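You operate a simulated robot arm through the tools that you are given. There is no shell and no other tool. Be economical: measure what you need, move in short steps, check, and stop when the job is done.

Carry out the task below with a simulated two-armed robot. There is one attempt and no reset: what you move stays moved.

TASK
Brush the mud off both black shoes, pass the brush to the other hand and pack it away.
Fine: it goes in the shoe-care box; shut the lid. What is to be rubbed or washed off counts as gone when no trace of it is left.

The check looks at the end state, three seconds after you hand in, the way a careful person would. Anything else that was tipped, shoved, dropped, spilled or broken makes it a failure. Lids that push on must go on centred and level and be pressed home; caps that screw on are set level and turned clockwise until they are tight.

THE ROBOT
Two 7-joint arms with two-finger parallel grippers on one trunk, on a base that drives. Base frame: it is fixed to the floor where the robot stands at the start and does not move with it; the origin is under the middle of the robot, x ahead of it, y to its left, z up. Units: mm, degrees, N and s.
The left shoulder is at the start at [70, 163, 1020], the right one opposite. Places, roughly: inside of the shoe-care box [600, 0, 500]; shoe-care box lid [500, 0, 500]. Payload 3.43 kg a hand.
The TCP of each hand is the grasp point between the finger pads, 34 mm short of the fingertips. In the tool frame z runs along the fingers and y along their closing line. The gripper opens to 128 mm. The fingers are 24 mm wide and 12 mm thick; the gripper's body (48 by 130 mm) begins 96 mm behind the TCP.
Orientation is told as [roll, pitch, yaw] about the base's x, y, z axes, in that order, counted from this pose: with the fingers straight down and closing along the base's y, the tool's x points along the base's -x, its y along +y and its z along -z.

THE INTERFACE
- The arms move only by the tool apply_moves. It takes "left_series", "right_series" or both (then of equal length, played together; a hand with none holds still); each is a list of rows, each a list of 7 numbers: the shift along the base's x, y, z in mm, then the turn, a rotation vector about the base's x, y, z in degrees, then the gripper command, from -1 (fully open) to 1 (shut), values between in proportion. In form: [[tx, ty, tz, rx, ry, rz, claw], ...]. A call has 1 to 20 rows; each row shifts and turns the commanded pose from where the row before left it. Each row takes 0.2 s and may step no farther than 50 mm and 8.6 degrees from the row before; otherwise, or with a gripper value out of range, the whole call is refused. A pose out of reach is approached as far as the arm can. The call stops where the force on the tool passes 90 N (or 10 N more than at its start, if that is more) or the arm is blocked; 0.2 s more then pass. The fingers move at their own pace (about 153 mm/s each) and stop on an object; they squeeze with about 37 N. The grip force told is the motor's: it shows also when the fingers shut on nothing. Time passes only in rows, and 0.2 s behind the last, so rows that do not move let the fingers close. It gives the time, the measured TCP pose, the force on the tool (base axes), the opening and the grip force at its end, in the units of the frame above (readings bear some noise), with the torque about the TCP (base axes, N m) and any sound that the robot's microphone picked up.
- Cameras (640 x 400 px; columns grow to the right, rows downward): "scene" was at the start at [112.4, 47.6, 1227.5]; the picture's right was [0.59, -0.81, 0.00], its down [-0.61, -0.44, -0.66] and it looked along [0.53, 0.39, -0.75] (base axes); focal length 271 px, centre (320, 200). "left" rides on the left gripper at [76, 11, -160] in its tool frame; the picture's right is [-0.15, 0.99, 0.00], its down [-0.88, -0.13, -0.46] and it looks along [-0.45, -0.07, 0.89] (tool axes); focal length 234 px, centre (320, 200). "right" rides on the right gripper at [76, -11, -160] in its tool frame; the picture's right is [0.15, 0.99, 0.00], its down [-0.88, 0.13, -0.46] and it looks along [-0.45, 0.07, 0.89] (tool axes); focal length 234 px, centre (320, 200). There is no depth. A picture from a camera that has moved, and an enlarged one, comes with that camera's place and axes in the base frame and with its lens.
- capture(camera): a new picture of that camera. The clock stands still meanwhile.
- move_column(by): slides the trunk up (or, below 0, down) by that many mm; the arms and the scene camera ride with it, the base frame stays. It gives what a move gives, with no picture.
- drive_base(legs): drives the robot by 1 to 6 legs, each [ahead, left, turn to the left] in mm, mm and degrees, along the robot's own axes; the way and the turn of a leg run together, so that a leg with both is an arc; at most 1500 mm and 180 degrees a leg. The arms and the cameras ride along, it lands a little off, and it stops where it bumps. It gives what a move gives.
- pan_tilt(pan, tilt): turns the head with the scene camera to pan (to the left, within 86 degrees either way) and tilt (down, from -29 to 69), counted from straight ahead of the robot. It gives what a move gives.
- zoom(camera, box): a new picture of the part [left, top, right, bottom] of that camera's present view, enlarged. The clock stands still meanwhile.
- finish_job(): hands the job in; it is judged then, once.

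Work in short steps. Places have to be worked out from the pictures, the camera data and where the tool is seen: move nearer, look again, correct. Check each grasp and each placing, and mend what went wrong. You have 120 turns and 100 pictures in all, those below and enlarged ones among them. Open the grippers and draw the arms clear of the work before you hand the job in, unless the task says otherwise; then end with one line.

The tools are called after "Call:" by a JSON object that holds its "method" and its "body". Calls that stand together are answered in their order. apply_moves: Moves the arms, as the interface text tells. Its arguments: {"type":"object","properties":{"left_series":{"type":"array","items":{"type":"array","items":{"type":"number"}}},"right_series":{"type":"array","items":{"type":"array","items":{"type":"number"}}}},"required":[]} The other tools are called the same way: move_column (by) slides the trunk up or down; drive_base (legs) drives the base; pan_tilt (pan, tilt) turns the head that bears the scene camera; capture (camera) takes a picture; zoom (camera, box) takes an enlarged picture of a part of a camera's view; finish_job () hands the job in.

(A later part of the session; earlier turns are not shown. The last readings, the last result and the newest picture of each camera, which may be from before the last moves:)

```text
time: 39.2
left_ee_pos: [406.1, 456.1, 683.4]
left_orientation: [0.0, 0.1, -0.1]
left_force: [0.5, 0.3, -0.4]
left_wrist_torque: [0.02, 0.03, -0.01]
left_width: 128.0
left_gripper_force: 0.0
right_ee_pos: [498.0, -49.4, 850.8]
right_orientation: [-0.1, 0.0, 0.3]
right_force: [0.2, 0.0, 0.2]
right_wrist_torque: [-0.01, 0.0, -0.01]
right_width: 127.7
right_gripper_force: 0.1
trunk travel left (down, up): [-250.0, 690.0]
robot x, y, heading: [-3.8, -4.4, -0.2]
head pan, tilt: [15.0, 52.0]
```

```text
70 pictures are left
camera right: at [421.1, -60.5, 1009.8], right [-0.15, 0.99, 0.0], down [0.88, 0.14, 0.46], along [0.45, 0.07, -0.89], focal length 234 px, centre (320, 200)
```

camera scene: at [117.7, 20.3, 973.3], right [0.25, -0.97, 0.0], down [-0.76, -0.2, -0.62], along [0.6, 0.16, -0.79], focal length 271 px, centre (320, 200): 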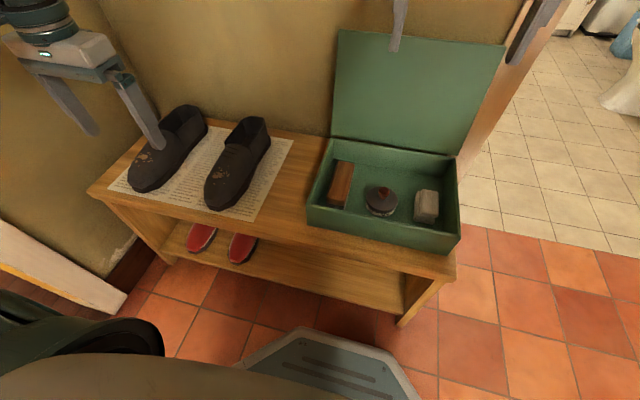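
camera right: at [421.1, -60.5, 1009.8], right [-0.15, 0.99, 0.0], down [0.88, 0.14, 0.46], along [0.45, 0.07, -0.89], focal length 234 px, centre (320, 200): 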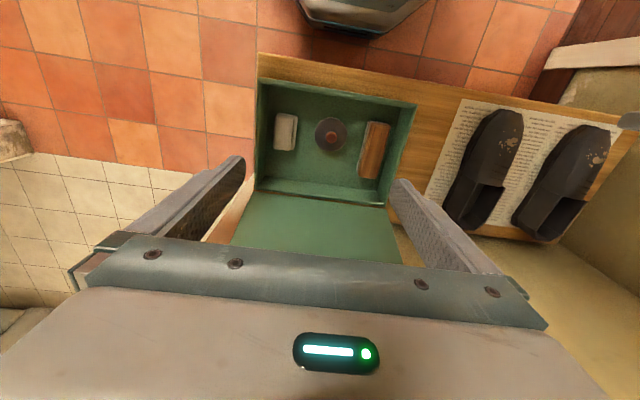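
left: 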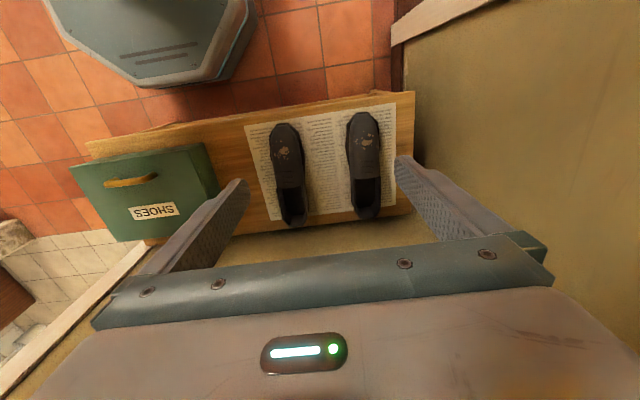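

The lid rests open. I'll use the left hand to take and use the brush: park the right hand to the right, and bring the left over the brush (~[545,80]).

Call:
{"method": "apply_moves", "body": {"right_series": [[-10, -40, 0, 0, 0, 0, -1], [-10, -40, 0, 0, 0, 0, -1], [-10, -40, 0, 0, 0, 0, -1], [-10, -40, 0, 0, 0, 0, -1], [-10, -40, 0, 0, 0, 0, -1], [0, 0, 0, 0, 0, 0, -1], [0, 0, 0, 0, 0, 0, -1], [0, 0, 0, 0, 0, 0, -1], [0, 0, 0, 0, 0, 0, -1], [0, 0, 0, 0, 0, 0, -1]], "left_series": [[0, -25, 10, 0, 0, 0, -1], [0, -40, 10, 0, 0, 0, -1], [10, -40, 0, 0, 0, 0, -1], [15, -40, 0, 0, 0, 0, -1], [15, -40, 0, 0, 0, 0, -1], [15, -40, 0, 0, 0, 0, -1], [20, -40, 0, 0, 0, 0, -1], [20, -40, 0, 0, 0, 0, -1], [20, -40, 0, 0, 0, 0, -1], [20, -30, 0, 0, 0, 0, -1]]}}

Call:
{"method": "capture", "body": {"camera": "left"}}

Call:
{"method": "zoom", "body": {"camera": "scene", "box": [290, 130, 470, 260]}}

```text
time: 41.4
left_ee_pos: [517.2, 124.7, 703.6]
left_orientation: [0.0, -0.1, -0.1]
left_force: [-0.6, 0.0, 0.3]
left_wrist_torque: [0.0, -0.03, 0.03]
left_width: 127.9
left_gripper_force: 0.1
left hand out of reach, approached as far as the arm can: row 9, 10
right_ee_pos: [449.7, -250.6, 849.7]
right_orientation: [0.0, 0.0, 0.3]
right_force: [-0.4, -0.4, 0.4]
right_wrist_torque: [0.02, -0.01, 0.01]
right_width: 128.0
right_gripper_force: 0.1
trunk travel left (down, up): [-250.0, 690.0]
robot x, y, heading: [-5.2, 2.2, 0.1]
head pan, tilt: [15.0, 52.0]
```

```text
69 pictures are left
camera left: at [441.7, 134.7, 863.1], right [0.15, 0.99, 0.0], down [0.88, -0.13, 0.46], along [0.45, -0.07, -0.89], focal length 234 px, centre (320, 200)
```

left: 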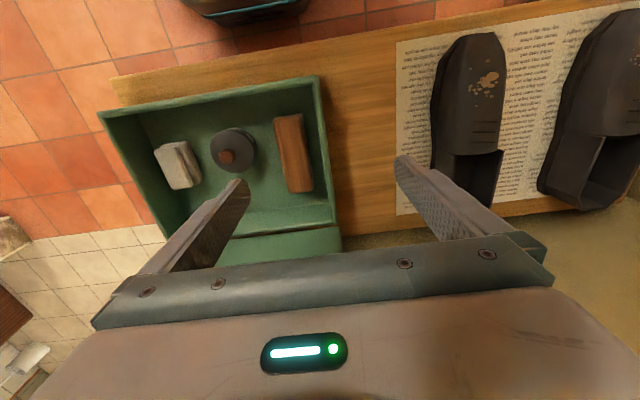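

```text
3.08 times, centred on (380, 195) of scene
camera zoom: at [117.0, 19.9, 973.5], right [0.25, -0.97, 0.0], down [-0.76, -0.2, -0.62], along [0.6, 0.16, -0.79], focal length 833 px, centre (135, 215)
```

zoom: 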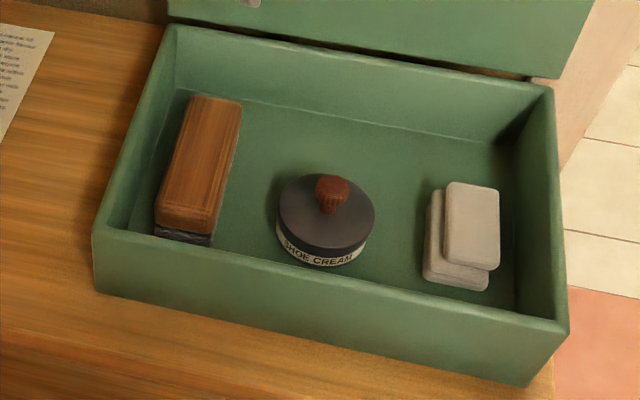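

Brush: top z≈512, centre ≈[537,80], 117 long in x, 42 wide. The left arm can't get far enough right from here, so I drive 140 mm to the right, then look again.

Call:
{"method": "drive_base", "body": {"legs": [[0, -140, 0]]}}

Call:
{"method": "capture", "body": {"camera": "left"}}

Call:
{"method": "pan_tilt", "body": {"pan": 25, "tilt": 45}}

Call:
{"method": "capture", "body": {"camera": "scene"}}

```text
time: 42.8
left_ee_pos: [517.2, -19.7, 703.4]
left_orientation: [0.0, 0.0, -0.2]
left_force: [0.1, -0.5, 0.4]
left_wrist_torque: [0.02, 0.02, -0.01]
left_width: 127.9
left_gripper_force: 0.1
right_ee_pos: [448.8, -392.9, 849.6]
right_orientation: [0.1, -0.1, 0.3]
right_force: [0.3, -0.8, -0.3]
right_wrist_torque: [0.01, -0.02, 0.02]
right_width: 128.1
right_gripper_force: 0.1
trunk travel left (down, up): [-250.0, 690.0]
robot x, y, heading: [-8.1, -141.4, -0.2]
head pan, tilt: [15.0, 52.0]
```

```text
67 pictures are left
camera left: at [441.6, -7.7, 862.7], right [0.15, 0.99, 0.0], down [0.88, -0.13, 0.46], along [0.45, -0.07, -0.89], focal length 234 px, centre (320, 200)
```

left: 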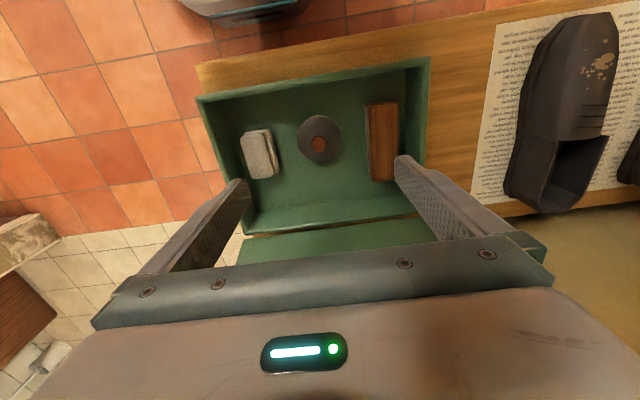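

```text
time: 43.5
left_ee_pos: [517.7, -16.8, 703.3]
left_orientation: [-0.1, -0.1, -0.2]
left_force: [0.7, 0.7, 1.0]
left_wrist_torque: [-0.01, -0.02, -0.02]
left_width: 128.0
left_gripper_force: 0.0
right_ee_pos: [448.5, -392.9, 849.5]
right_orientation: [0.1, 0.0, 0.3]
right_force: [-0.7, -0.7, -0.4]
right_wrist_torque: [0.03, -0.03, 0.01]
right_width: 128.3
right_gripper_force: 0.0
trunk travel left (down, up): [-250.0, 690.0]
robot x, y, heading: [-6.8, -138.0, -0.1]
head pan, tilt: [25.0, 45.0]
```

```text
66 pictures are left
camera scene: at [118.3, -106.7, 982.8], right [0.42, -0.91, 0.0], down [-0.64, -0.3, -0.71], along [0.64, 0.3, -0.71], focal length 271 px, centre (320, 200)
```

scene: 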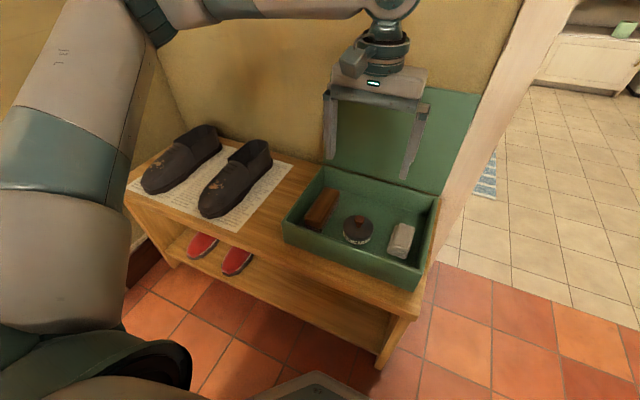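

Now move the left hand over the brush at z≈620 with the opening at 64 mm.

Call:
{"method": "apply_moves", "body": {"left_series": [[5, 25, 0, 0, 0, 0, 0], [5, 25, -20, 0, 0, 0, 0], [5, 25, -30, 0, 0, 0, 0], [5, 22, -35, 0, 0, 0, 0], [0, 0, 0, 0, 0, 0, 0]]}}

Call:
{"method": "capture", "body": {"camera": "left"}}

Call:
{"method": "zoom", "body": {"camera": "scene", "box": [270, 130, 390, 230]}}

```text
time: 44.7
left_ee_pos: [539.2, 80.2, 618.1]
left_orientation: [0.0, -0.1, -0.1]
left_force: [0.9, -0.1, -0.1]
left_wrist_torque: [0.0, -0.03, 0.04]
left_width: 63.8
left_gripper_force: 0.1
right_ee_pos: [449.0, -393.7, 850.2]
right_orientation: [0.1, 0.0, 0.3]
right_force: [-0.1, -0.3, 1.0]
right_wrist_torque: [0.01, 0.01, 0.0]
right_width: 127.9
right_gripper_force: 0.1
trunk travel left (down, up): [-250.0, 690.0]
robot x, y, heading: [-3.1, -145.1, -0.4]
head pan, tilt: [25.0, 45.0]
```

```text
65 pictures are left
camera left: at [462.7, 90.9, 776.8], right [0.15, 0.99, 0.0], down [0.88, -0.13, 0.46], along [0.45, -0.07, -0.89], focal length 234 px, centre (320, 200)
```

left: 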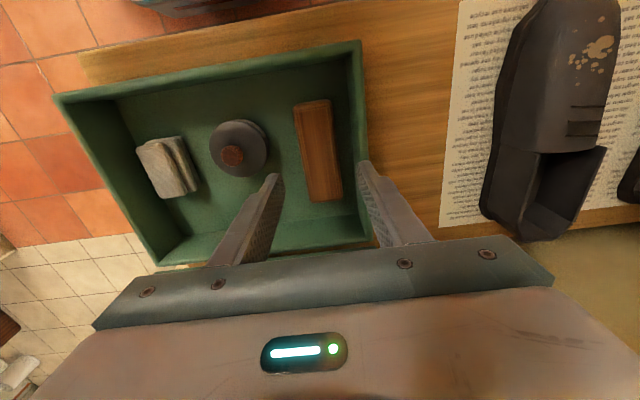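

```text
4.00 times, centred on (330, 180) of scene
camera zoom: at [118.2, -106.6, 982.9], right [0.42, -0.91, 0.0], down [-0.64, -0.3, -0.71], along [0.64, 0.3, -0.71], focal length 1083 px, centre (280, 280)
```

zoom: 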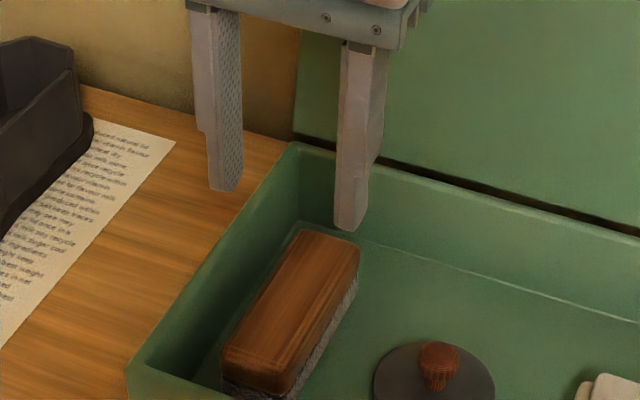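

Brush centre refined to [540,78], top ≈507, wood ≈18 mm thick with bristles below. I descend so only the finger ends hold the wood (TCP z≈521).

Call:
{"method": "apply_moves", "body": {"left_series": [[0, -2.4, -30, 0, 0, -0.5, 0], [0, 0, -35, 0, 0, -0.5, 0], [0, 0, -20, 0, 0, 0, 0], [0, 0, -12, 0, 0, 0, 0], [0, 0, 0, 0, 0, 0, 0]]}}

Call:
{"method": "capture", "body": {"camera": "left"}}

Call:
{"method": "zoom", "body": {"camera": "scene", "box": [270, 130, 390, 230]}}

```text
time: 45.9
left_ee_pos: [536.9, 76.8, 521.6]
left_orientation: [-0.1, -0.2, -1.2]
left_force: [-0.3, 0.0, 0.3]
left_wrist_torque: [-0.02, -0.03, -0.04]
left_width: 64.1
left_gripper_force: 0.1
right_ee_pos: [447.7, -391.2, 849.4]
right_orientation: [0.0, 0.1, 0.3]
right_force: [-0.4, -0.3, -1.0]
right_wrist_torque: [0.0, 0.01, -0.01]
right_width: 128.1
right_gripper_force: 0.1
trunk travel left (down, up): [-250.0, 690.0]
robot x, y, heading: [-6.1, -145.0, -0.7]
head pan, tilt: [25.0, 45.0]
```

```text
63 pictures are left
camera left: at [462.0, 88.4, 680.5], right [0.17, 0.99, 0.0], down [0.88, -0.15, 0.46], along [0.45, -0.08, -0.89], focal length 234 px, centre (320, 200)
```

left: 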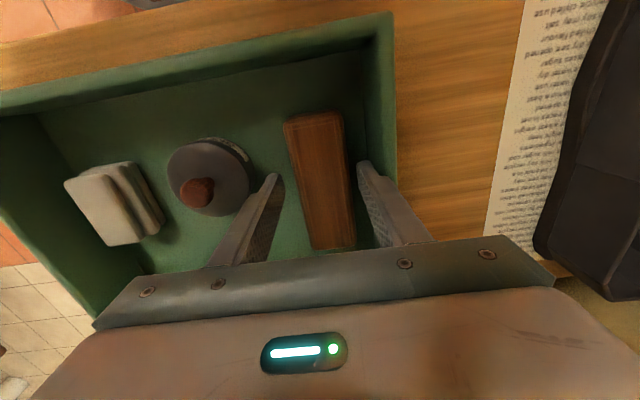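

```text
4.00 times, centred on (330, 180) of scene
camera zoom: at [118.3, -106.6, 982.9], right [0.42, -0.91, 0.0], down [-0.64, -0.3, -0.71], along [0.64, 0.3, -0.71], focal length 1083 px, centre (280, 280)
```

zoom: 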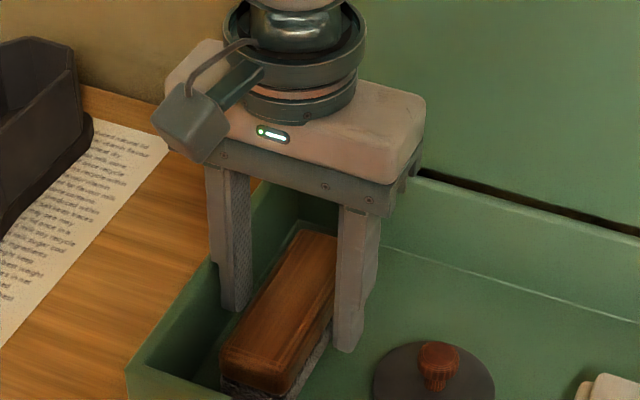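

Fingers straddle the brush well. Close.

Call:
{"method": "apply_moves", "body": {"left_series": [[0, 0, 0, 0, 0, 0, 0.3], [0, 0, 0, 0, 0, 0, 0.6], [0, 0, 0, 0, 0, 0, 1], [0, 0, 0, 0, 0, 0, 1]]}}

Call:
{"method": "apply_moves", "body": {"left_series": [[0, 0, 10, 0, 0, 0, 1], [0, 0, 20, 0, 0, 0, 1], [0, 0, 40, 0, 0, 0, 1], [0, 0, 40, 0, 0, 0, 1], [0, 0, 40, 0, 0, 0, 1], [0, 0, 0, 0, 0, 0, 1]]}}

Call:
{"method": "zoom", "body": {"camera": "scene", "box": [250, 30, 450, 230]}}

Call:
{"method": "capture", "body": {"camera": "left"}}

```text
time: 46.9
left_ee_pos: [537.1, 76.7, 520.7]
left_orientation: [0.0, 0.0, -1.2]
left_force: [-0.1, 0.5, -0.9]
left_wrist_torque: [0.0, -0.11, 0.03]
left_width: 44.2
left_gripper_force: 37.2
right_ee_pos: [448.6, -393.0, 848.2]
right_orientation: [0.2, 0.1, 0.3]
right_force: [-0.5, 0.4, 0.1]
right_wrist_torque: [0.0, 0.0, 0.02]
right_width: 128.3
right_gripper_force: 0.2
trunk travel left (down, up): [-250.0, 690.0]
robot x, y, heading: [-5.3, -142.4, -0.3]
head pan, tilt: [25.0, 45.0]
```

```text
time: 48.3
left_ee_pos: [538.5, 76.2, 671.2]
left_orientation: [0.0, 0.0, -1.2]
left_force: [0.2, -0.2, -0.5]
left_wrist_torque: [0.0, 0.01, -0.04]
left_width: 0.0
left_gripper_force: 32.6
right_ee_pos: [448.2, -392.8, 849.3]
right_orientation: [0.1, 0.1, 0.4]
right_force: [0.3, 0.2, -0.1]
right_wrist_torque: [0.01, 0.01, -0.01]
right_width: 127.8
right_gripper_force: 0.1
trunk travel left (down, up): [-250.0, 690.0]
robot x, y, heading: [-4.4, -142.3, -0.2]
head pan, tilt: [25.0, 45.0]
```

```text
2.00 times, centred on (350, 130) of scene
camera zoom: at [118.4, -106.5, 982.8], right [0.42, -0.91, 0.0], down [-0.64, -0.3, -0.71], along [0.64, 0.3, -0.71], focal length 541 px, centre (260, 340)
```

zoom: 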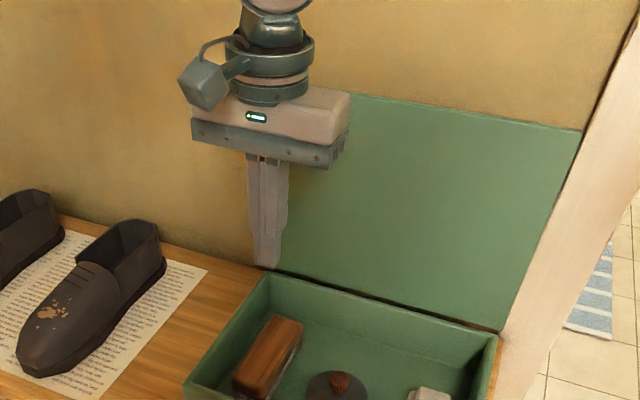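

```text
60 pictures are left
camera left: at [462.1, 88.0, 831.5], right [0.17, 0.99, 0.0], down [0.88, -0.15, 0.46], along [0.45, -0.08, -0.89], focal length 234 px, centre (320, 200)
```

left: 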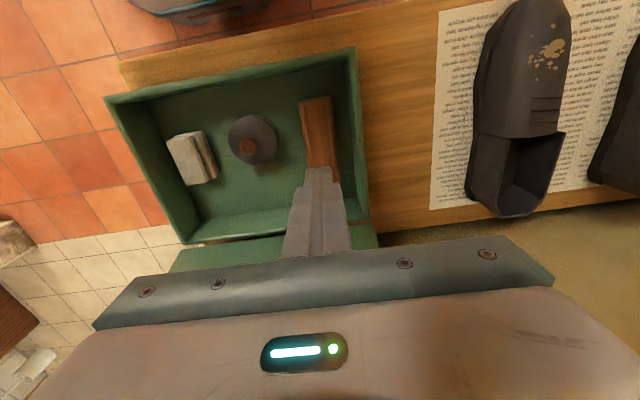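

The grip slipped off the rounded top edge — the brush top is lower (≈498). Brush stayed in place; I retry 12 mm deeper (TCP z≈508).

Call:
{"method": "apply_moves", "body": {"left_series": [[0, 0, 0, 0, 0, 0, 0], [0, 1, -40, 0, 0, 0, 0], [0, 0, -40, 0, 0, 0, 0], [0, 0, -40, 0, 0, 0, 0], [0, 0, -30, 0, 0, 0, 0], [0, 0, -13, 0, 0, 0, 0], [0, 0, 0, 0, 0, 0, 0], [0, 0, 0, 0, 0, 0, 0.3], [0, 0, 0, 0, 0, 0, 0.6], [0, 0, 0, 0, 0, 0, 1], [0, 0, 0, 0, 0, 0, 1]]}}

Call:
{"method": "apply_moves", "body": {"left_series": [[0, 0, 8, 0, 0, 0, 1], [0, 0, 10, 0, 0, 0, 1], [0, 0, 20, 0, 0, 0, 1], [0, 0, 40, 0, 0, 0, 1], [0, 0, 40, 0, 0, 0, 1], [0, 0, 40, 0, 0, 0, 1], [0, 0, 0, 0, 0, 0, 1]]}}

Call:
{"method": "zoom", "body": {"camera": "scene", "box": [250, 30, 450, 230]}}

```text
time: 50.7
left_ee_pos: [536.1, 76.2, 509.3]
left_orientation: [0.0, 0.0, -1.3]
left_force: [-5.3, 4.4, 19.9]
left_wrist_torque: [0.2, 0.07, 0.05]
left_width: 43.8
left_gripper_force: 37.6
right_ee_pos: [447.4, -394.0, 849.8]
right_orientation: [0.1, -0.2, 0.3]
right_force: [-0.2, 0.6, -0.4]
right_wrist_torque: [0.04, -0.01, 0.02]
right_width: 127.8
right_gripper_force: 0.0
trunk travel left (down, up): [-250.0, 690.0]
robot x, y, heading: [-3.3, -145.4, -0.5]
head pan, tilt: [25.0, 45.0]
```

```text
time: 52.3
left_ee_pos: [533.2, 79.4, 666.7]
left_orientation: [0.0, 0.0, -1.2]
left_force: [0.5, -1.3, -0.1]
left_wrist_torque: [0.01, 0.05, -0.04]
left_width: 44.2
left_gripper_force: 37.0
right_ee_pos: [448.2, -392.8, 849.6]
right_orientation: [0.1, 0.1, 0.3]
right_force: [-0.8, -0.1, 0.2]
right_wrist_torque: [-0.03, 0.01, 0.02]
right_width: 127.9
right_gripper_force: 0.1
trunk travel left (down, up): [-250.0, 690.0]
robot x, y, heading: [-3.4, -140.3, -0.3]
head pan, tilt: [25.0, 45.0]
```

```text
2.00 times, centred on (350, 130) of scene
camera zoom: at [118.5, -106.5, 982.8], right [0.42, -0.91, 0.0], down [-0.64, -0.3, -0.71], along [0.64, 0.3, -0.71], focal length 541 px, centre (260, 340)
```

zoom: 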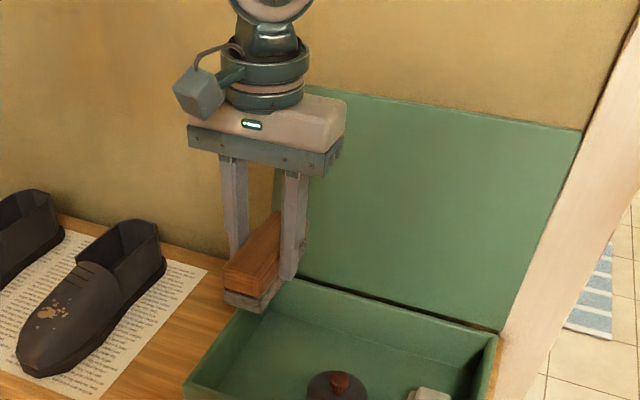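

Brush is held. Zoom in to see how far bristles project below the fingertips.

Call:
{"method": "zoom", "body": {"camera": "scene", "box": [310, 110, 370, 200]}}

Call:
{"method": "capture", "body": {"camera": "left"}}

```text
4.44 times, centred on (340, 155) of scene
camera zoom: at [118.5, -106.5, 982.8], right [0.42, -0.91, 0.0], down [-0.64, -0.3, -0.71], along [0.64, 0.3, -0.71], focal length 1203 px, centre (231, 400)
```

zoom: 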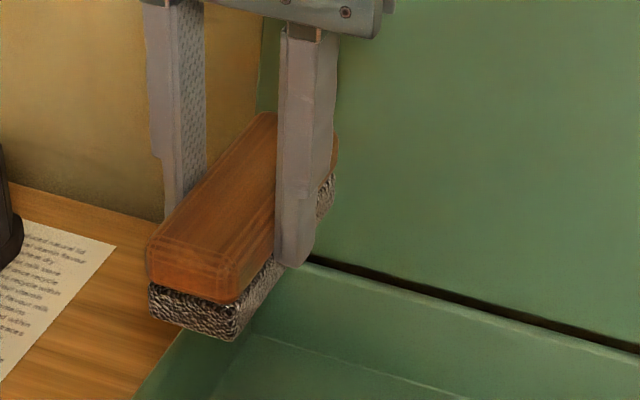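

```text
57 pictures are left
camera left: at [458.1, 90.1, 826.6], right [0.17, 0.99, 0.0], down [0.88, -0.15, 0.46], along [0.45, -0.08, -0.89], focal length 234 px, centre (320, 200)
```

left: 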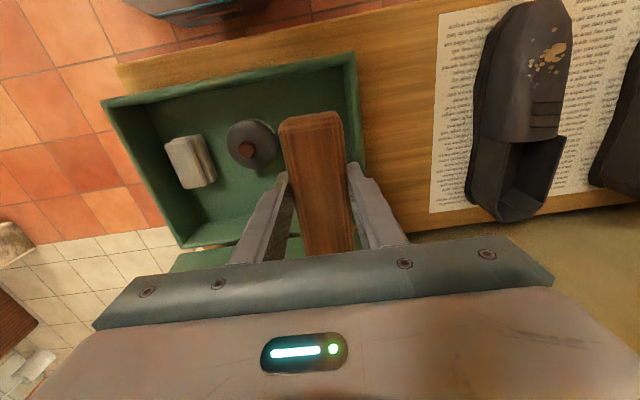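

About 10 mm of bristle projects below the fingertips, good. Now drive left ~340 mm so both shoes suit the left hand and the box suits the right.

Call:
{"method": "drive_base", "body": {"legs": [[0, 340, 0]]}}

Call:
{"method": "pan_tilt", "body": {"pan": 30, "tilt": 45}}

Call:
{"method": "capture", "body": {"camera": "scene"}}

Call:
{"method": "capture", "body": {"camera": "left"}}

```text
time: 54.5
left_ee_pos: [536.1, 420.9, 666.5]
left_orientation: [0.0, 0.0, -1.4]
left_force: [0.6, 0.5, -0.8]
left_wrist_torque: [-0.03, 0.0, -0.02]
left_width: 44.5
left_gripper_force: 37.0
right_ee_pos: [450.3, -48.7, 848.9]
right_orientation: [0.0, -0.1, 0.0]
right_force: [-1.2, -0.2, -0.8]
right_wrist_torque: [-0.03, 0.03, 0.03]
right_width: 128.0
right_gripper_force: 0.1
trunk travel left (down, up): [-250.0, 690.0]
robot x, y, heading: [-1.3, 204.0, -0.9]
head pan, tilt: [25.0, 45.0]
```

```text
time: 55.2
left_ee_pos: [535.9, 419.6, 667.3]
left_orientation: [0.0, 0.0, -1.4]
left_force: [-0.3, 0.7, -0.7]
left_wrist_torque: [0.02, 0.02, 0.0]
left_width: 44.0
left_gripper_force: 37.0
right_ee_pos: [449.6, -49.9, 849.4]
right_orientation: [0.1, 0.0, 0.1]
right_force: [-0.9, -0.1, 0.0]
right_wrist_torque: [-0.04, -0.02, -0.01]
right_width: 127.9
right_gripper_force: 0.2
trunk travel left (down, up): [-250.0, 690.0]
robot x, y, heading: [-0.6, 202.9, -0.4]
head pan, tilt: [30.0, 45.0]
```

```text
56 pictures are left
camera scene: at [117.5, 243.3, 982.9], right [0.49, -0.87, 0.0], down [-0.62, -0.35, -0.71], along [0.62, 0.35, -0.71], focal length 271 px, centre (320, 200)
```

scene: 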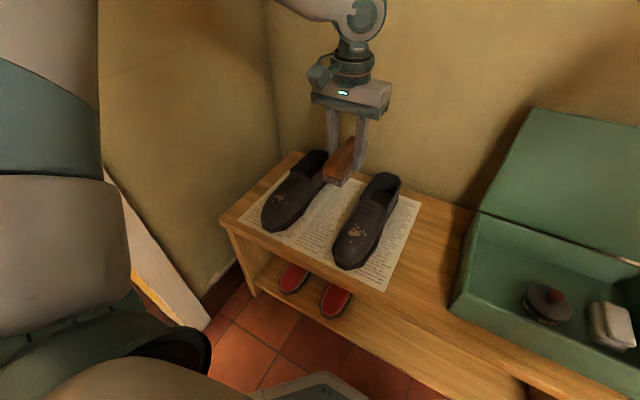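

```text
55 pictures are left
camera left: at [461.0, 432.6, 826.3], right [0.17, 0.99, 0.0], down [0.88, -0.15, 0.46], along [0.45, -0.08, -0.89], focal length 234 px, centre (320, 200)
```

left: 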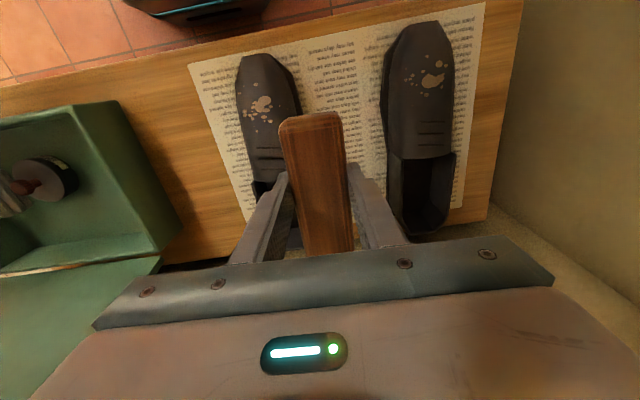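

Zoom on both shoes to map the mud and shoe heights.

Call:
{"method": "zoom", "body": {"camera": "scene", "box": [240, 130, 420, 280]}}

Call:
{"method": "zoom", "body": {"camera": "left", "box": [200, 10, 500, 200]}}

```text
2.67 times, centred on (330, 205) of scene
camera zoom: at [117.5, 243.3, 982.9], right [0.49, -0.87, 0.0], down [-0.62, -0.35, -0.71], along [0.62, 0.35, -0.71], focal length 722 px, centre (293, 187)
```

zoom: 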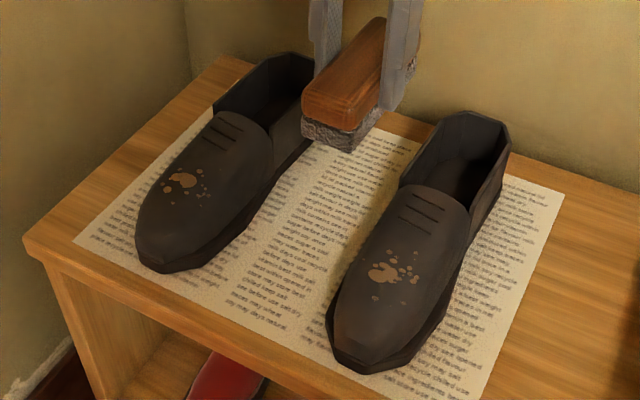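

```text
2.11 times, centred on (350, 105) of left
camera zoom: at [461.0, 432.6, 826.3], right [0.17, 0.99, 0.0], down [0.88, -0.15, 0.46], along [0.45, -0.08, -0.89], focal length 493 px, centre (257, 400)
```

zoom: 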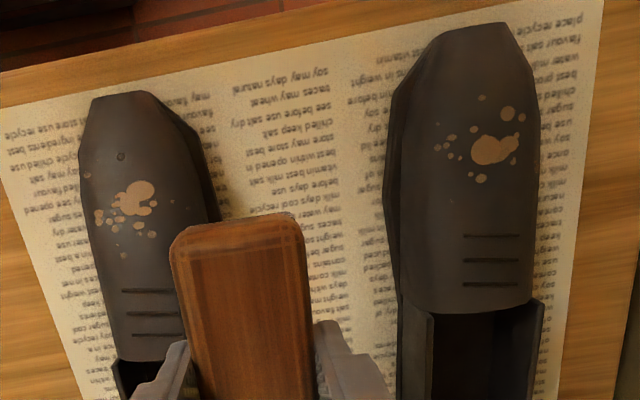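

Mud A spans about x 446–510, y 335–374 at z≈525; mud B x 455–508, y 523–574 at z≈530. Bring the brush over shoe A (brush bottom ≈45 mm below TCP) and descend gently.

Call:
{"method": "apply_moves", "body": {"left_series": [[-22, -21, 0, 0, 0, 1.3, 1], [-22, -21, -20, 0, 0, 0, 1], [-20, -20, -30, 0, 0, 0, 1], [0, 0, -25, 0, 0, 0, 1], [0, 0, -10, 0, 0, 0, 1], [0, 0, 0, 0, 0, 0, 1]]}}

Call:
{"method": "zoom", "body": {"camera": "scene", "box": [240, 130, 420, 280]}}

```text
time: 56.6
left_ee_pos: [474.7, 358.1, 581.1]
left_orientation: [-0.1, 0.0, -0.1]
left_force: [0.3, -0.2, -0.1]
left_wrist_torque: [-0.03, -0.02, 0.04]
left_width: 44.1
left_gripper_force: 37.1
right_ee_pos: [449.4, -51.1, 849.7]
right_orientation: [0.1, 0.0, 0.1]
right_force: [-0.3, 0.1, 0.3]
right_wrist_torque: [-0.02, -0.03, 0.02]
right_width: 127.9
right_gripper_force: 0.0
trunk travel left (down, up): [-250.0, 690.0]
robot x, y, heading: [0.8, 202.6, -0.4]
head pan, tilt: [30.0, 45.0]
```

```text
2.67 times, centred on (330, 205) of scene
camera zoom: at [117.5, 243.3, 982.9], right [0.49, -0.87, 0.0], down [-0.62, -0.35, -0.71], along [0.61, 0.35, -0.71], focal length 722 px, centre (293, 187)
```

zoom: 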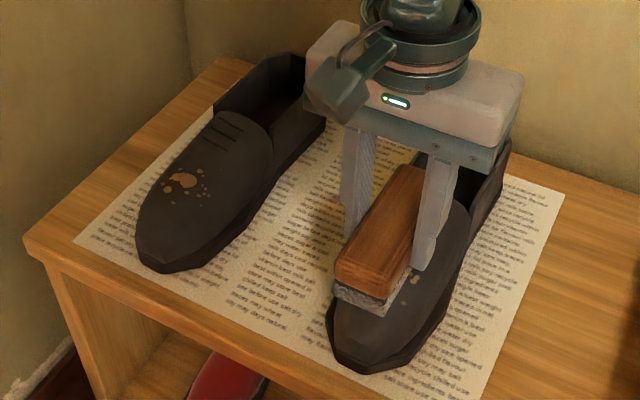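

Positioned right over the mud. Descend in small steps while checking force.

Call:
{"method": "apply_moves", "body": {"left_series": [[0, 0, -3, 0, 0, 0, 1], [0, 0, -3, 0, 0, 0, 1], [0, 0, -2, 0, 0, 0, 1]]}}

```text
time: 57.4
left_ee_pos: [473.0, 359.6, 572.5]
left_orientation: [0.0, 0.0, -0.1]
left_force: [0.4, -0.1, -0.7]
left_wrist_torque: [-0.03, 0.03, 0.0]
left_width: 43.8
left_gripper_force: 37.0
right_ee_pos: [449.8, -49.7, 848.9]
right_orientation: [0.1, 0.0, 0.0]
right_force: [-0.4, 0.3, 0.3]
right_wrist_torque: [0.02, 0.0, -0.01]
right_width: 128.1
right_gripper_force: 0.1
trunk travel left (down, up): [-250.0, 690.0]
robot x, y, heading: [-8.5, 200.2, -0.6]
head pan, tilt: [30.0, 45.0]
```

No contact yet; continue down in small steps.

Call:
{"method": "apply_moves", "body": {"left_series": [[0, 0, -2, 0, 0, 0, 1], [0, 0, -2, 0, 0, 0, 1]]}}

Call:
{"method": "apply_moves", "body": {"left_series": [[0, 0, -2, 0, 0, 0, 1], [0, 0, -1, 0, 0, 0, 1]]}}

Call:
{"method": "apply_moves", "body": {"left_series": [[0, 0, -1, 0, 0, 0, 1], [0, 0, -1, 0, 0, 0, 1]]}}

```text
time: 58.0
left_ee_pos: [472.1, 358.6, 570.7]
left_orientation: [-0.1, -0.1, -0.1]
left_force: [-0.6, 0.8, 1.5]
left_wrist_torque: [0.0, -0.06, 0.06]
left_width: 44.2
left_gripper_force: 37.4
right_ee_pos: [449.6, -49.9, 850.2]
right_orientation: [0.1, 0.0, 0.1]
right_force: [0.0, 2.0, -0.1]
right_wrist_torque: [-0.04, 0.0, -0.02]
right_width: 127.9
right_gripper_force: 0.0
trunk travel left (down, up): [-250.0, 690.0]
robot x, y, heading: [-0.8, 200.3, -0.4]
head pan, tilt: [30.0, 45.0]
```

```text
time: 58.6
left_ee_pos: [472.3, 358.2, 568.1]
left_orientation: [-0.1, -0.2, -0.1]
left_force: [-1.9, 2.2, 16.2]
left_wrist_torque: [-0.01, -1.12, 0.14]
left_width: 44.2
left_gripper_force: 37.2
right_ee_pos: [448.5, -50.4, 850.3]
right_orientation: [0.1, -0.1, 0.1]
right_force: [0.5, -0.2, 0.5]
right_wrist_torque: [0.07, -0.03, -0.02]
right_width: 128.0
right_gripper_force: 0.0
trunk travel left (down, up): [-250.0, 690.0]
robot x, y, heading: [-6.8, 199.8, -0.7]
head pan, tilt: [30.0, 45.0]
```

```text
time: 59.2
left_ee_pos: [471.1, 357.6, 565.1]
left_orientation: [-0.1, -0.1, -0.1]
left_force: [-6.8, 0.6, 17.5]
left_wrist_torque: [-0.06, -1.03, 0.06]
left_width: 43.9
left_gripper_force: 36.8
right_ee_pos: [448.7, -49.9, 850.5]
right_orientation: [0.1, 0.0, 0.1]
right_force: [-0.6, 0.3, -0.7]
right_wrist_torque: [0.01, -0.01, 0.01]
right_width: 127.9
right_gripper_force: 0.2
trunk travel left (down, up): [-250.0, 690.0]
robot x, y, heading: [-1.3, 198.9, -0.6]
head pan, tilt: [30.0, 45.0]
```

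Contact at the far (+x) end, so the vamp slopes. Tilt the brush about −6° in pitch to lie flat on it.

Call:
{"method": "apply_moves", "body": {"left_series": [[-3, 0, 3, 0, -3, 0, 1], [-3, 0, 0, 0, -3, 0, 1], [0, 0, 0, 0, 0, 0, 1]]}}

Call:
{"method": "apply_moves", "body": {"left_series": [[0, 0, -2, 0, 0, 0, 1], [0, 0, 0, 0, 0, 0, 1]]}}

Call:
{"method": "zoom", "body": {"camera": "scene", "box": [300, 150, 420, 280]}}

```text
time: 60.0
left_ee_pos: [467.0, 357.9, 568.1]
left_orientation: [0.1, -6.1, -0.2]
left_force: [-0.5, 0.0, -0.7]
left_wrist_torque: [-0.01, 0.01, 0.02]
left_width: 43.9
left_gripper_force: 37.3
right_ee_pos: [450.4, -49.3, 849.3]
right_orientation: [0.0, 0.0, 0.1]
right_force: [0.0, -0.6, 0.5]
right_wrist_torque: [0.0, 0.02, 0.02]
right_width: 127.7
right_gripper_force: 0.0
trunk travel left (down, up): [-250.0, 690.0]
robot x, y, heading: [-2.2, 201.1, -0.6]
head pan, tilt: [30.0, 45.0]
```

```text
time: 60.6
left_ee_pos: [465.7, 357.9, 566.2]
left_orientation: [0.0, -6.1, -0.1]
left_force: [0.6, 1.0, -2.0]
left_wrist_torque: [0.0, -0.01, -0.06]
left_width: 44.2
left_gripper_force: 37.0
right_ee_pos: [449.5, -50.0, 849.4]
right_orientation: [0.1, 0.1, 0.1]
right_force: [-0.3, -0.8, 0.5]
right_wrist_torque: [0.01, -0.01, 0.02]
right_width: 127.9
right_gripper_force: 0.0
trunk travel left (down, up): [-250.0, 690.0]
robot x, y, heading: [-4.9, 205.6, -0.5]
head pan, tilt: [30.0, 45.0]
```

```text
3.08 times, centred on (360, 215) of scene
camera zoom: at [117.5, 243.3, 982.9], right [0.49, -0.87, 0.0], down [-0.62, -0.35, -0.71], along [0.61, 0.35, -0.71], focal length 833 px, centre (197, 154)
```

zoom: 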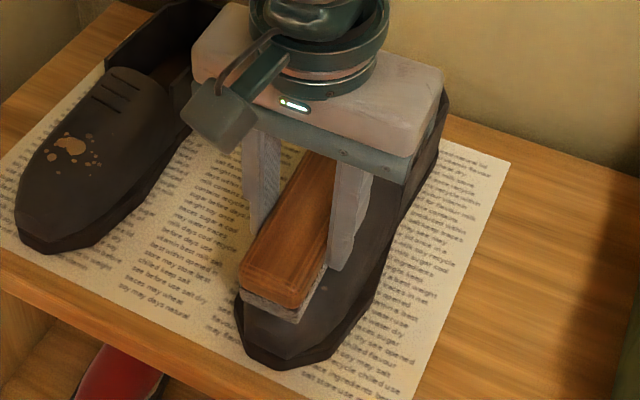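

Nearly touching. Lower slightly and do the first short strokes along x, reading the forces.

Call:
{"method": "apply_moves", "body": {"left_series": [[0, 0, -2, 0, 0, 0, 1], [0, 0, -1.5, 0, 0, 0, 1]]}}

Call:
{"method": "apply_moves", "body": {"left_series": [[0, 0, -1, 0, 0, 0, 1], [8, 0, 0.8, 0, 0, 0, 1], [8, 0, 0.8, 0, 0, 0, 1], [-8, 0, -0.8, 0, 0, 0, 1], [-8, 0, -0.8, 0, 0, 0, 1], [-8, 0, -0.8, 0, 0, 0, 1], [8, 0, 0.8, 0, 0, 0, 1]]}}

Call:
{"method": "zoom", "body": {"camera": "scene", "box": [300, 150, 420, 280]}}

```text
time: 61.2
left_ee_pos: [466.3, 358.9, 562.2]
left_orientation: [0.0, -6.0, -0.2]
left_force: [0.0, 0.5, -1.2]
left_wrist_torque: [0.02, 0.01, 0.03]
left_width: 43.9
left_gripper_force: 37.4
right_ee_pos: [450.4, -50.9, 849.5]
right_orientation: [0.1, 0.0, 0.1]
right_force: [0.2, -0.3, -0.3]
right_wrist_torque: [0.02, 0.01, -0.02]
right_width: 127.8
right_gripper_force: 0.0
trunk travel left (down, up): [-250.0, 690.0]
robot x, y, heading: [-3.6, 204.5, -0.4]
head pan, tilt: [30.0, 45.0]
```

```text
time: 62.8
left_ee_pos: [467.7, 357.7, 560.8]
left_orientation: [0.0, -6.0, 0.0]
left_force: [-0.9, 0.3, -0.5]
left_wrist_torque: [-0.03, 0.02, 0.0]
left_width: 44.0
left_gripper_force: 36.9
right_ee_pos: [449.7, -49.5, 848.9]
right_orientation: [0.1, 0.0, 0.1]
right_force: [0.3, -0.3, -0.5]
right_wrist_torque: [0.02, 0.02, 0.03]
right_width: 128.0
right_gripper_force: 0.0
trunk travel left (down, up): [-250.0, 690.0]
robot x, y, heading: [-2.6, 202.8, -0.6]
head pan, tilt: [30.0, 45.0]
```

```text
3.08 times, centred on (360, 215) of scene
camera zoom: at [117.6, 243.3, 982.8], right [0.49, -0.87, 0.0], down [-0.62, -0.35, -0.71], along [0.61, 0.35, -0.71], focal length 833 px, centre (197, 154)
```

zoom: 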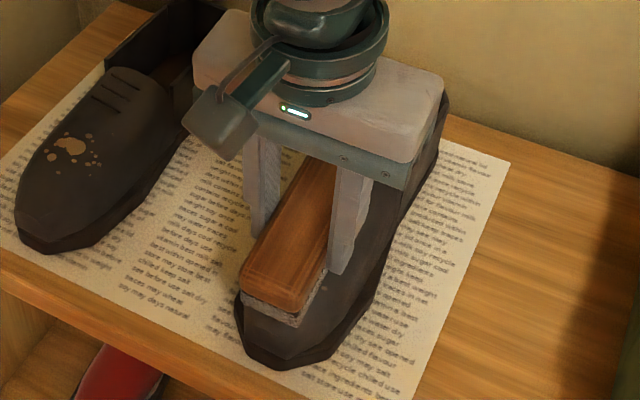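

Still no contact; lower further in small steps.

Call:
{"method": "apply_moves", "body": {"left_series": [[0, 0, -1.5, 0, 0, 0, 1], [0, 0, -1, 0, 0, 0, 1]]}}

Call:
{"method": "apply_moves", "body": {"left_series": [[0, 0, -1, 0, 0, 0, 1], [0, 0, -1, 0, 0, 0, 1]]}}

Call:
{"method": "apply_moves", "body": {"left_series": [[0, 0, -1, 0, 0, 0, 1], [0, 0, 0, 0, 0, 0, 1]]}}

```text
time: 63.4
left_ee_pos: [466.1, 357.2, 558.6]
left_orientation: [-0.1, -6.0, -0.2]
left_force: [0.2, 0.1, -1.6]
left_wrist_torque: [0.0, -0.02, -0.06]
left_width: 44.2
left_gripper_force: 37.0
right_ee_pos: [450.3, -49.4, 849.6]
right_orientation: [0.1, 0.0, 0.0]
right_force: [-0.5, 0.0, 0.0]
right_wrist_torque: [-0.01, 0.03, 0.0]
right_width: 127.8
right_gripper_force: 0.0
trunk travel left (down, up): [-250.0, 690.0]
robot x, y, heading: [-2.0, 203.4, -0.5]
head pan, tilt: [30.0, 45.0]
```

```text
time: 64.0
left_ee_pos: [466.6, 357.9, 558.3]
left_orientation: [0.0, -6.2, -0.1]
left_force: [-3.1, 3.8, 9.4]
left_wrist_torque: [0.06, -0.66, 0.22]
left_width: 44.2
left_gripper_force: 37.1
right_ee_pos: [449.1, -48.6, 849.3]
right_orientation: [0.0, -0.1, 0.1]
right_force: [0.3, 0.2, -0.6]
right_wrist_torque: [-0.01, 0.0, -0.01]
right_width: 127.9
right_gripper_force: 0.1
trunk travel left (down, up): [-250.0, 690.0]
robot x, y, heading: [-2.2, 199.1, -0.3]
head pan, tilt: [30.0, 45.0]
```

```text
time: 64.6
left_ee_pos: [466.5, 357.4, 557.9]
left_orientation: [0.0, -6.2, 0.0]
left_force: [-3.8, 0.6, 16.3]
left_wrist_torque: [0.0, -1.15, 0.05]
left_width: 44.1
left_gripper_force: 37.5
right_ee_pos: [448.9, -50.7, 850.5]
right_orientation: [0.1, -0.1, 0.1]
right_force: [-0.2, -1.5, 0.7]
right_wrist_torque: [-0.02, -0.01, -0.03]
right_width: 128.0
right_gripper_force: 0.0
trunk travel left (down, up): [-250.0, 690.0]
robot x, y, heading: [0.5, 205.8, -0.5]
head pan, tilt: [30.0, 45.0]
```

Contact still at the far end: slope is steeper. Pitch further −6° and lower till contact moves to the centre.

Call:
{"method": "apply_moves", "body": {"left_series": [[-2, 0, 0, 0, -3, 0, 1], [-2, 0, 0, 0, -3, 0, 1], [0, 0, -3, 0, 0, 0, 1], [0, 0, 0, 0, 0, 0, 1]]}}

Call:
{"method": "apply_moves", "body": {"left_series": [[0, 0, -2, 0, 0, 0, 1], [0, 0, 0, 0, 0, 0, 1]]}}

Call:
{"method": "apply_moves", "body": {"left_series": [[0, 0, -1.5, 0, 0, 0, 1], [0, 0, 0, 0, 0, 0, 1]]}}

```text
time: 65.6
left_ee_pos: [463.0, 359.1, 553.1]
left_orientation: [0.0, -12.1, 0.0]
left_force: [0.4, -0.2, -1.6]
left_wrist_torque: [0.01, -0.01, 0.02]
left_width: 43.9
left_gripper_force: 36.9
right_ee_pos: [449.1, -49.8, 850.3]
right_orientation: [0.2, -0.1, 0.0]
right_force: [-0.5, 0.1, 1.1]
right_wrist_torque: [0.0, -0.01, 0.0]
right_width: 128.0
right_gripper_force: 0.0
trunk travel left (down, up): [-250.0, 690.0]
robot x, y, heading: [-2.7, 200.2, -0.6]
head pan, tilt: [30.0, 45.0]
```

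```text
time: 66.2
left_ee_pos: [462.4, 358.9, 551.4]
left_orientation: [0.0, -12.2, -0.1]
left_force: [1.2, 2.1, 9.1]
left_wrist_torque: [0.11, 0.37, -0.11]
left_width: 44.1
left_gripper_force: 36.8
right_ee_pos: [448.0, -51.2, 850.3]
right_orientation: [0.1, 0.0, 0.1]
right_force: [-1.0, 0.1, 0.2]
right_wrist_torque: [0.02, 0.01, -0.02]
right_width: 128.0
right_gripper_force: 0.0
trunk travel left (down, up): [-250.0, 690.0]
robot x, y, heading: [-3.2, 204.2, -0.5]
head pan, tilt: [30.0, 45.0]
```

```text
time: 66.8
left_ee_pos: [461.9, 357.5, 551.5]
left_orientation: [0.1, -12.2, -0.1]
left_force: [0.9, 4.2, 22.9]
left_wrist_torque: [0.17, 0.92, -0.22]
left_width: 43.9
left_gripper_force: 37.3
right_ee_pos: [448.8, -49.9, 848.9]
right_orientation: [0.1, -0.1, 0.1]
right_force: [1.0, 0.0, 0.1]
right_wrist_torque: [0.04, 0.02, 0.0]
right_width: 127.9
right_gripper_force: 0.0
trunk travel left (down, up): [-250.0, 690.0]
robot x, y, heading: [0.4, 202.7, -0.3]
head pan, tilt: [30.0, 45.0]
```

Now the brush lies flat on the vamp (slope ≈11°). Brush with short strokes along the slope with small y-offsets.

Call:
{"method": "apply_moves", "body": {"left_series": [[0, 0, 0.8, 0, 1, 0, 1], [10, 0, 1.9, 0, 0, 0, 1], [10, 0, 1.9, 0, 0, 0, 1], [-10, 0, -1.9, 0, 0, 0, 1], [-10, 0, -1.9, 0, 0, 0, 1], [10, 0, 1.9, 0, 0, 0, 1], [10, 0, 1.9, 0, 0, 0, 1], [-10, 0, -1.9, 0, 0, 0, 1], [-10, 0, -1.9, 0, 0, 0, 1], [0, 0, 0, 0, 0, 0, 1]]}}

Call:
{"method": "apply_moves", "body": {"left_series": [[0, 0, 20, 0, 0, 0, 1], [0, 0, 40, 0, 0, 0, 1], [0, 60, 40, 0, 0, 0, 1]]}}

Call:
{"method": "zoom", "body": {"camera": "scene", "box": [240, 130, 420, 280]}}

```text
time: 69.0
left_ee_pos: [463.0, 356.6, 549.9]
left_orientation: [0.0, -11.0, -0.2]
left_force: [4.5, -0.7, 7.2]
left_wrist_torque: [-0.09, 0.1, 0.06]
left_width: 44.0
left_gripper_force: 37.1
right_ee_pos: [450.2, -49.8, 850.3]
right_orientation: [0.0, 0.0, 0.1]
right_force: [0.3, -0.2, 0.7]
right_wrist_torque: [0.0, -0.02, 0.01]
right_width: 128.2
right_gripper_force: 0.1
trunk travel left (down, up): [-250.0, 690.0]
robot x, y, heading: [-0.9, 200.0, -0.5]
head pan, tilt: [30.0, 45.0]
```

```text
refused: row 3 steps farther than a row can; nothing moved
```

```text
2.67 times, centred on (330, 205) of scene
camera zoom: at [117.4, 243.1, 982.8], right [0.49, -0.87, 0.0], down [-0.62, -0.35, -0.71], along [0.62, 0.35, -0.71], focal length 722 px, centre (293, 187)
```

zoom: 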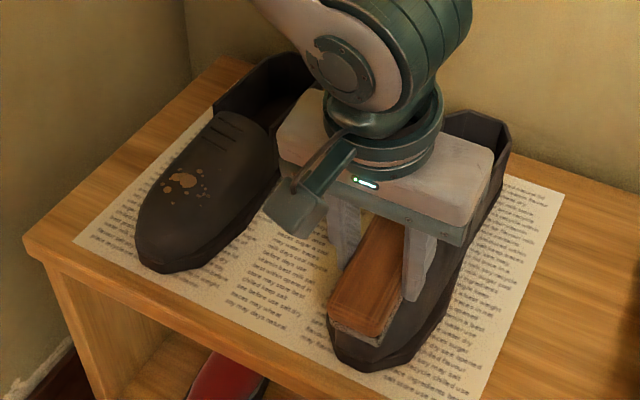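

Shoe A hasn't moved and contact force is ~7 N. Lift up to inspect the result.

Call:
{"method": "apply_moves", "body": {"left_series": [[0, 0, 25, 0, 0, 0, 1], [20, 30, 30, 0, 0, 0, 1], [20, 30, 30, 0, 0, 0, 1], [0, 0, 0, 0, 0, 0, 1]]}}

Call:
{"method": "zoom", "body": {"camera": "left", "box": [200, 10, 500, 200]}}

Call:
{"method": "zoom", "body": {"camera": "scene", "box": [300, 170, 420, 280]}}

```text
time: 70.0
left_ee_pos: [501.0, 418.9, 636.8]
left_orientation: [-0.1, -11.1, -0.2]
left_force: [-0.4, -0.5, -0.7]
left_wrist_torque: [0.0, 0.03, -0.03]
left_width: 44.1
left_gripper_force: 36.9
right_ee_pos: [450.4, -49.9, 848.8]
right_orientation: [0.1, 0.0, 0.1]
right_force: [-0.4, 0.3, -0.2]
right_wrist_torque: [0.03, 0.02, 0.03]
right_width: 128.2
right_gripper_force: 0.0
trunk travel left (down, up): [-250.0, 690.0]
robot x, y, heading: [-1.0, 199.7, -0.5]
head pan, tilt: [30.0, 45.0]
```

```text
2.11 times, centred on (350, 105) of left
camera zoom: at [397.2, 429.0, 777.7], right [0.15, 0.99, 0.03], down [0.78, -0.13, 0.62], along [0.61, -0.07, -0.79], focal length 493 px, centre (257, 400)
```

zoom: 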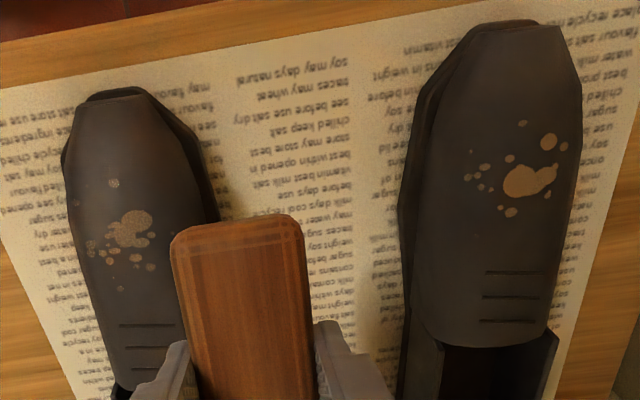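

```text
3.64 times, centred on (360, 225) of scene
camera zoom: at [117.5, 243.3, 982.8], right [0.49, -0.87, 0.0], down [-0.62, -0.35, -0.71], along [0.61, 0.35, -0.71], focal length 984 px, centre (174, 109)
```

zoom: 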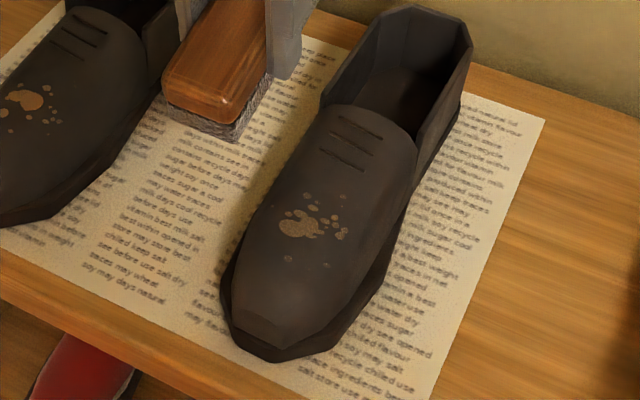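

It works: the mud on A is fading. Return and apply many more strokes at slightly more pressure, including small y shifts.

Call:
{"method": "apply_moves", "body": {"left_series": [[-19, -31, -30, 0, 0, 0, 1], [-19, -31, -30, 0, 0, 0, 1], [0, 0, -20, 0, 0, 0, 1], [0, 0, -6.5, 0, 0, 0, 1], [20, 0, 3.8, 0, 0, 0, 1], [-20, 0, -3.8, 0, 0, 0, 1], [20, 0, 3.8, 0, 0, 0, 1], [-20, 0, -3.8, 0, 0, 0, 1], [20, 3, 3.8, 0, 0, 0, 1], [-20, 3, -3.8, 0, 0, 0, 1], [20, 0, 3.8, 0, 0, 0, 1], [-20, 0, -3.8, 0, 0, 0, 1], [20, -6, 3.8, 0, 0, 0, 1], [-20, -6, -3.8, 0, 0, 0, 1], [20, 0, 3.8, 0, 0, 0, 1], [-20, 0, -3.8, 0, 0, 0, 1], [20, 0, 3.8, 0, 0, 0, 1], [-20, 6, -3.8, 0, 0, 0, 1]]}}

Call:
{"method": "apply_moves", "body": {"left_series": [[20, 0, 3.8, 0, 0, 0, 1], [-20, 0, -3.8, 0, 0, 0, 1], [20, 0, 3.8, 0, 0, 0, 1], [-20, 0, -3.8, 0, 0, 0, 1], [20, 0, 3.8, 0, 0, 0, 1], [-20, 0, -3.8, 0, 0, 0, 1], [20, 0, 3.8, 0, 0, 0, 1], [-20, 0, -3.8, 0, 0, 0, 1], [0, 0, 25, 0, 0, 0, 1], [20, 30, 30, 0, 0, 0, 1], [20, 30, 30, 0, 0, 0, 1], [0, 0, 0, 0, 0, 0, 1]]}}

Call:
{"method": "zoom", "body": {"camera": "left", "box": [200, 10, 500, 200]}}

Call:
{"method": "zoom", "body": {"camera": "scene", "box": [300, 170, 420, 280]}}

```text
time: 73.8
left_ee_pos: [465.7, 357.8, 550.0]
left_orientation: [0.1, -11.1, -0.1]
left_force: [-0.4, -0.3, -1.2]
left_wrist_torque: [0.03, -0.02, 0.03]
left_width: 44.2
left_gripper_force: 37.3
right_ee_pos: [450.0, -50.3, 850.1]
right_orientation: [0.2, 0.0, 0.0]
right_force: [0.2, 0.6, 0.2]
right_wrist_torque: [0.01, -0.01, 0.03]
right_width: 127.9
right_gripper_force: 0.0
trunk travel left (down, up): [-250.0, 690.0]
robot x, y, heading: [-3.8, 199.2, -0.4]
head pan, tilt: [30.0, 45.0]
```

```text
time: 76.4
left_ee_pos: [503.5, 414.4, 635.1]
left_orientation: [0.0, -11.0, -0.1]
left_force: [0.3, 0.4, -0.8]
left_wrist_torque: [-0.03, 0.02, 0.02]
left_width: 44.3
left_gripper_force: 36.6
right_ee_pos: [450.0, -49.6, 849.3]
right_orientation: [0.0, 0.1, 0.1]
right_force: [-0.2, 0.6, -0.1]
right_wrist_torque: [-0.03, 0.03, 0.01]
right_width: 127.9
right_gripper_force: 0.0
trunk travel left (down, up): [-250.0, 690.0]
robot x, y, heading: [-0.2, 203.7, -0.7]
head pan, tilt: [30.0, 45.0]
```

```text
2.11 times, centred on (350, 105) of left
camera zoom: at [398.9, 425.7, 776.8], right [0.15, 0.99, 0.03], down [0.78, -0.13, 0.62], along [0.61, -0.07, -0.79], focal length 493 px, centre (257, 400)
```

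zoom: 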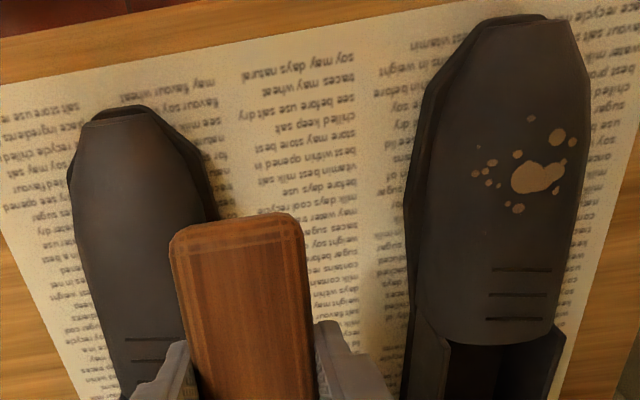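

```text
3.64 times, centred on (360, 225) of scene
camera zoom: at [117.6, 243.3, 982.8], right [0.49, -0.87, 0.0], down [-0.62, -0.35, -0.71], along [0.61, 0.35, -0.71], focal length 984 px, centre (174, 109)
```

zoom: 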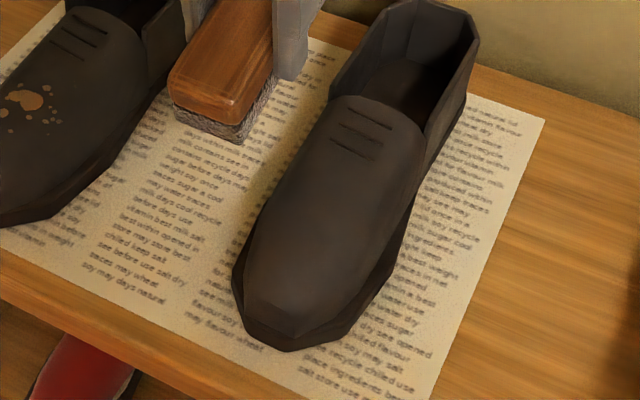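

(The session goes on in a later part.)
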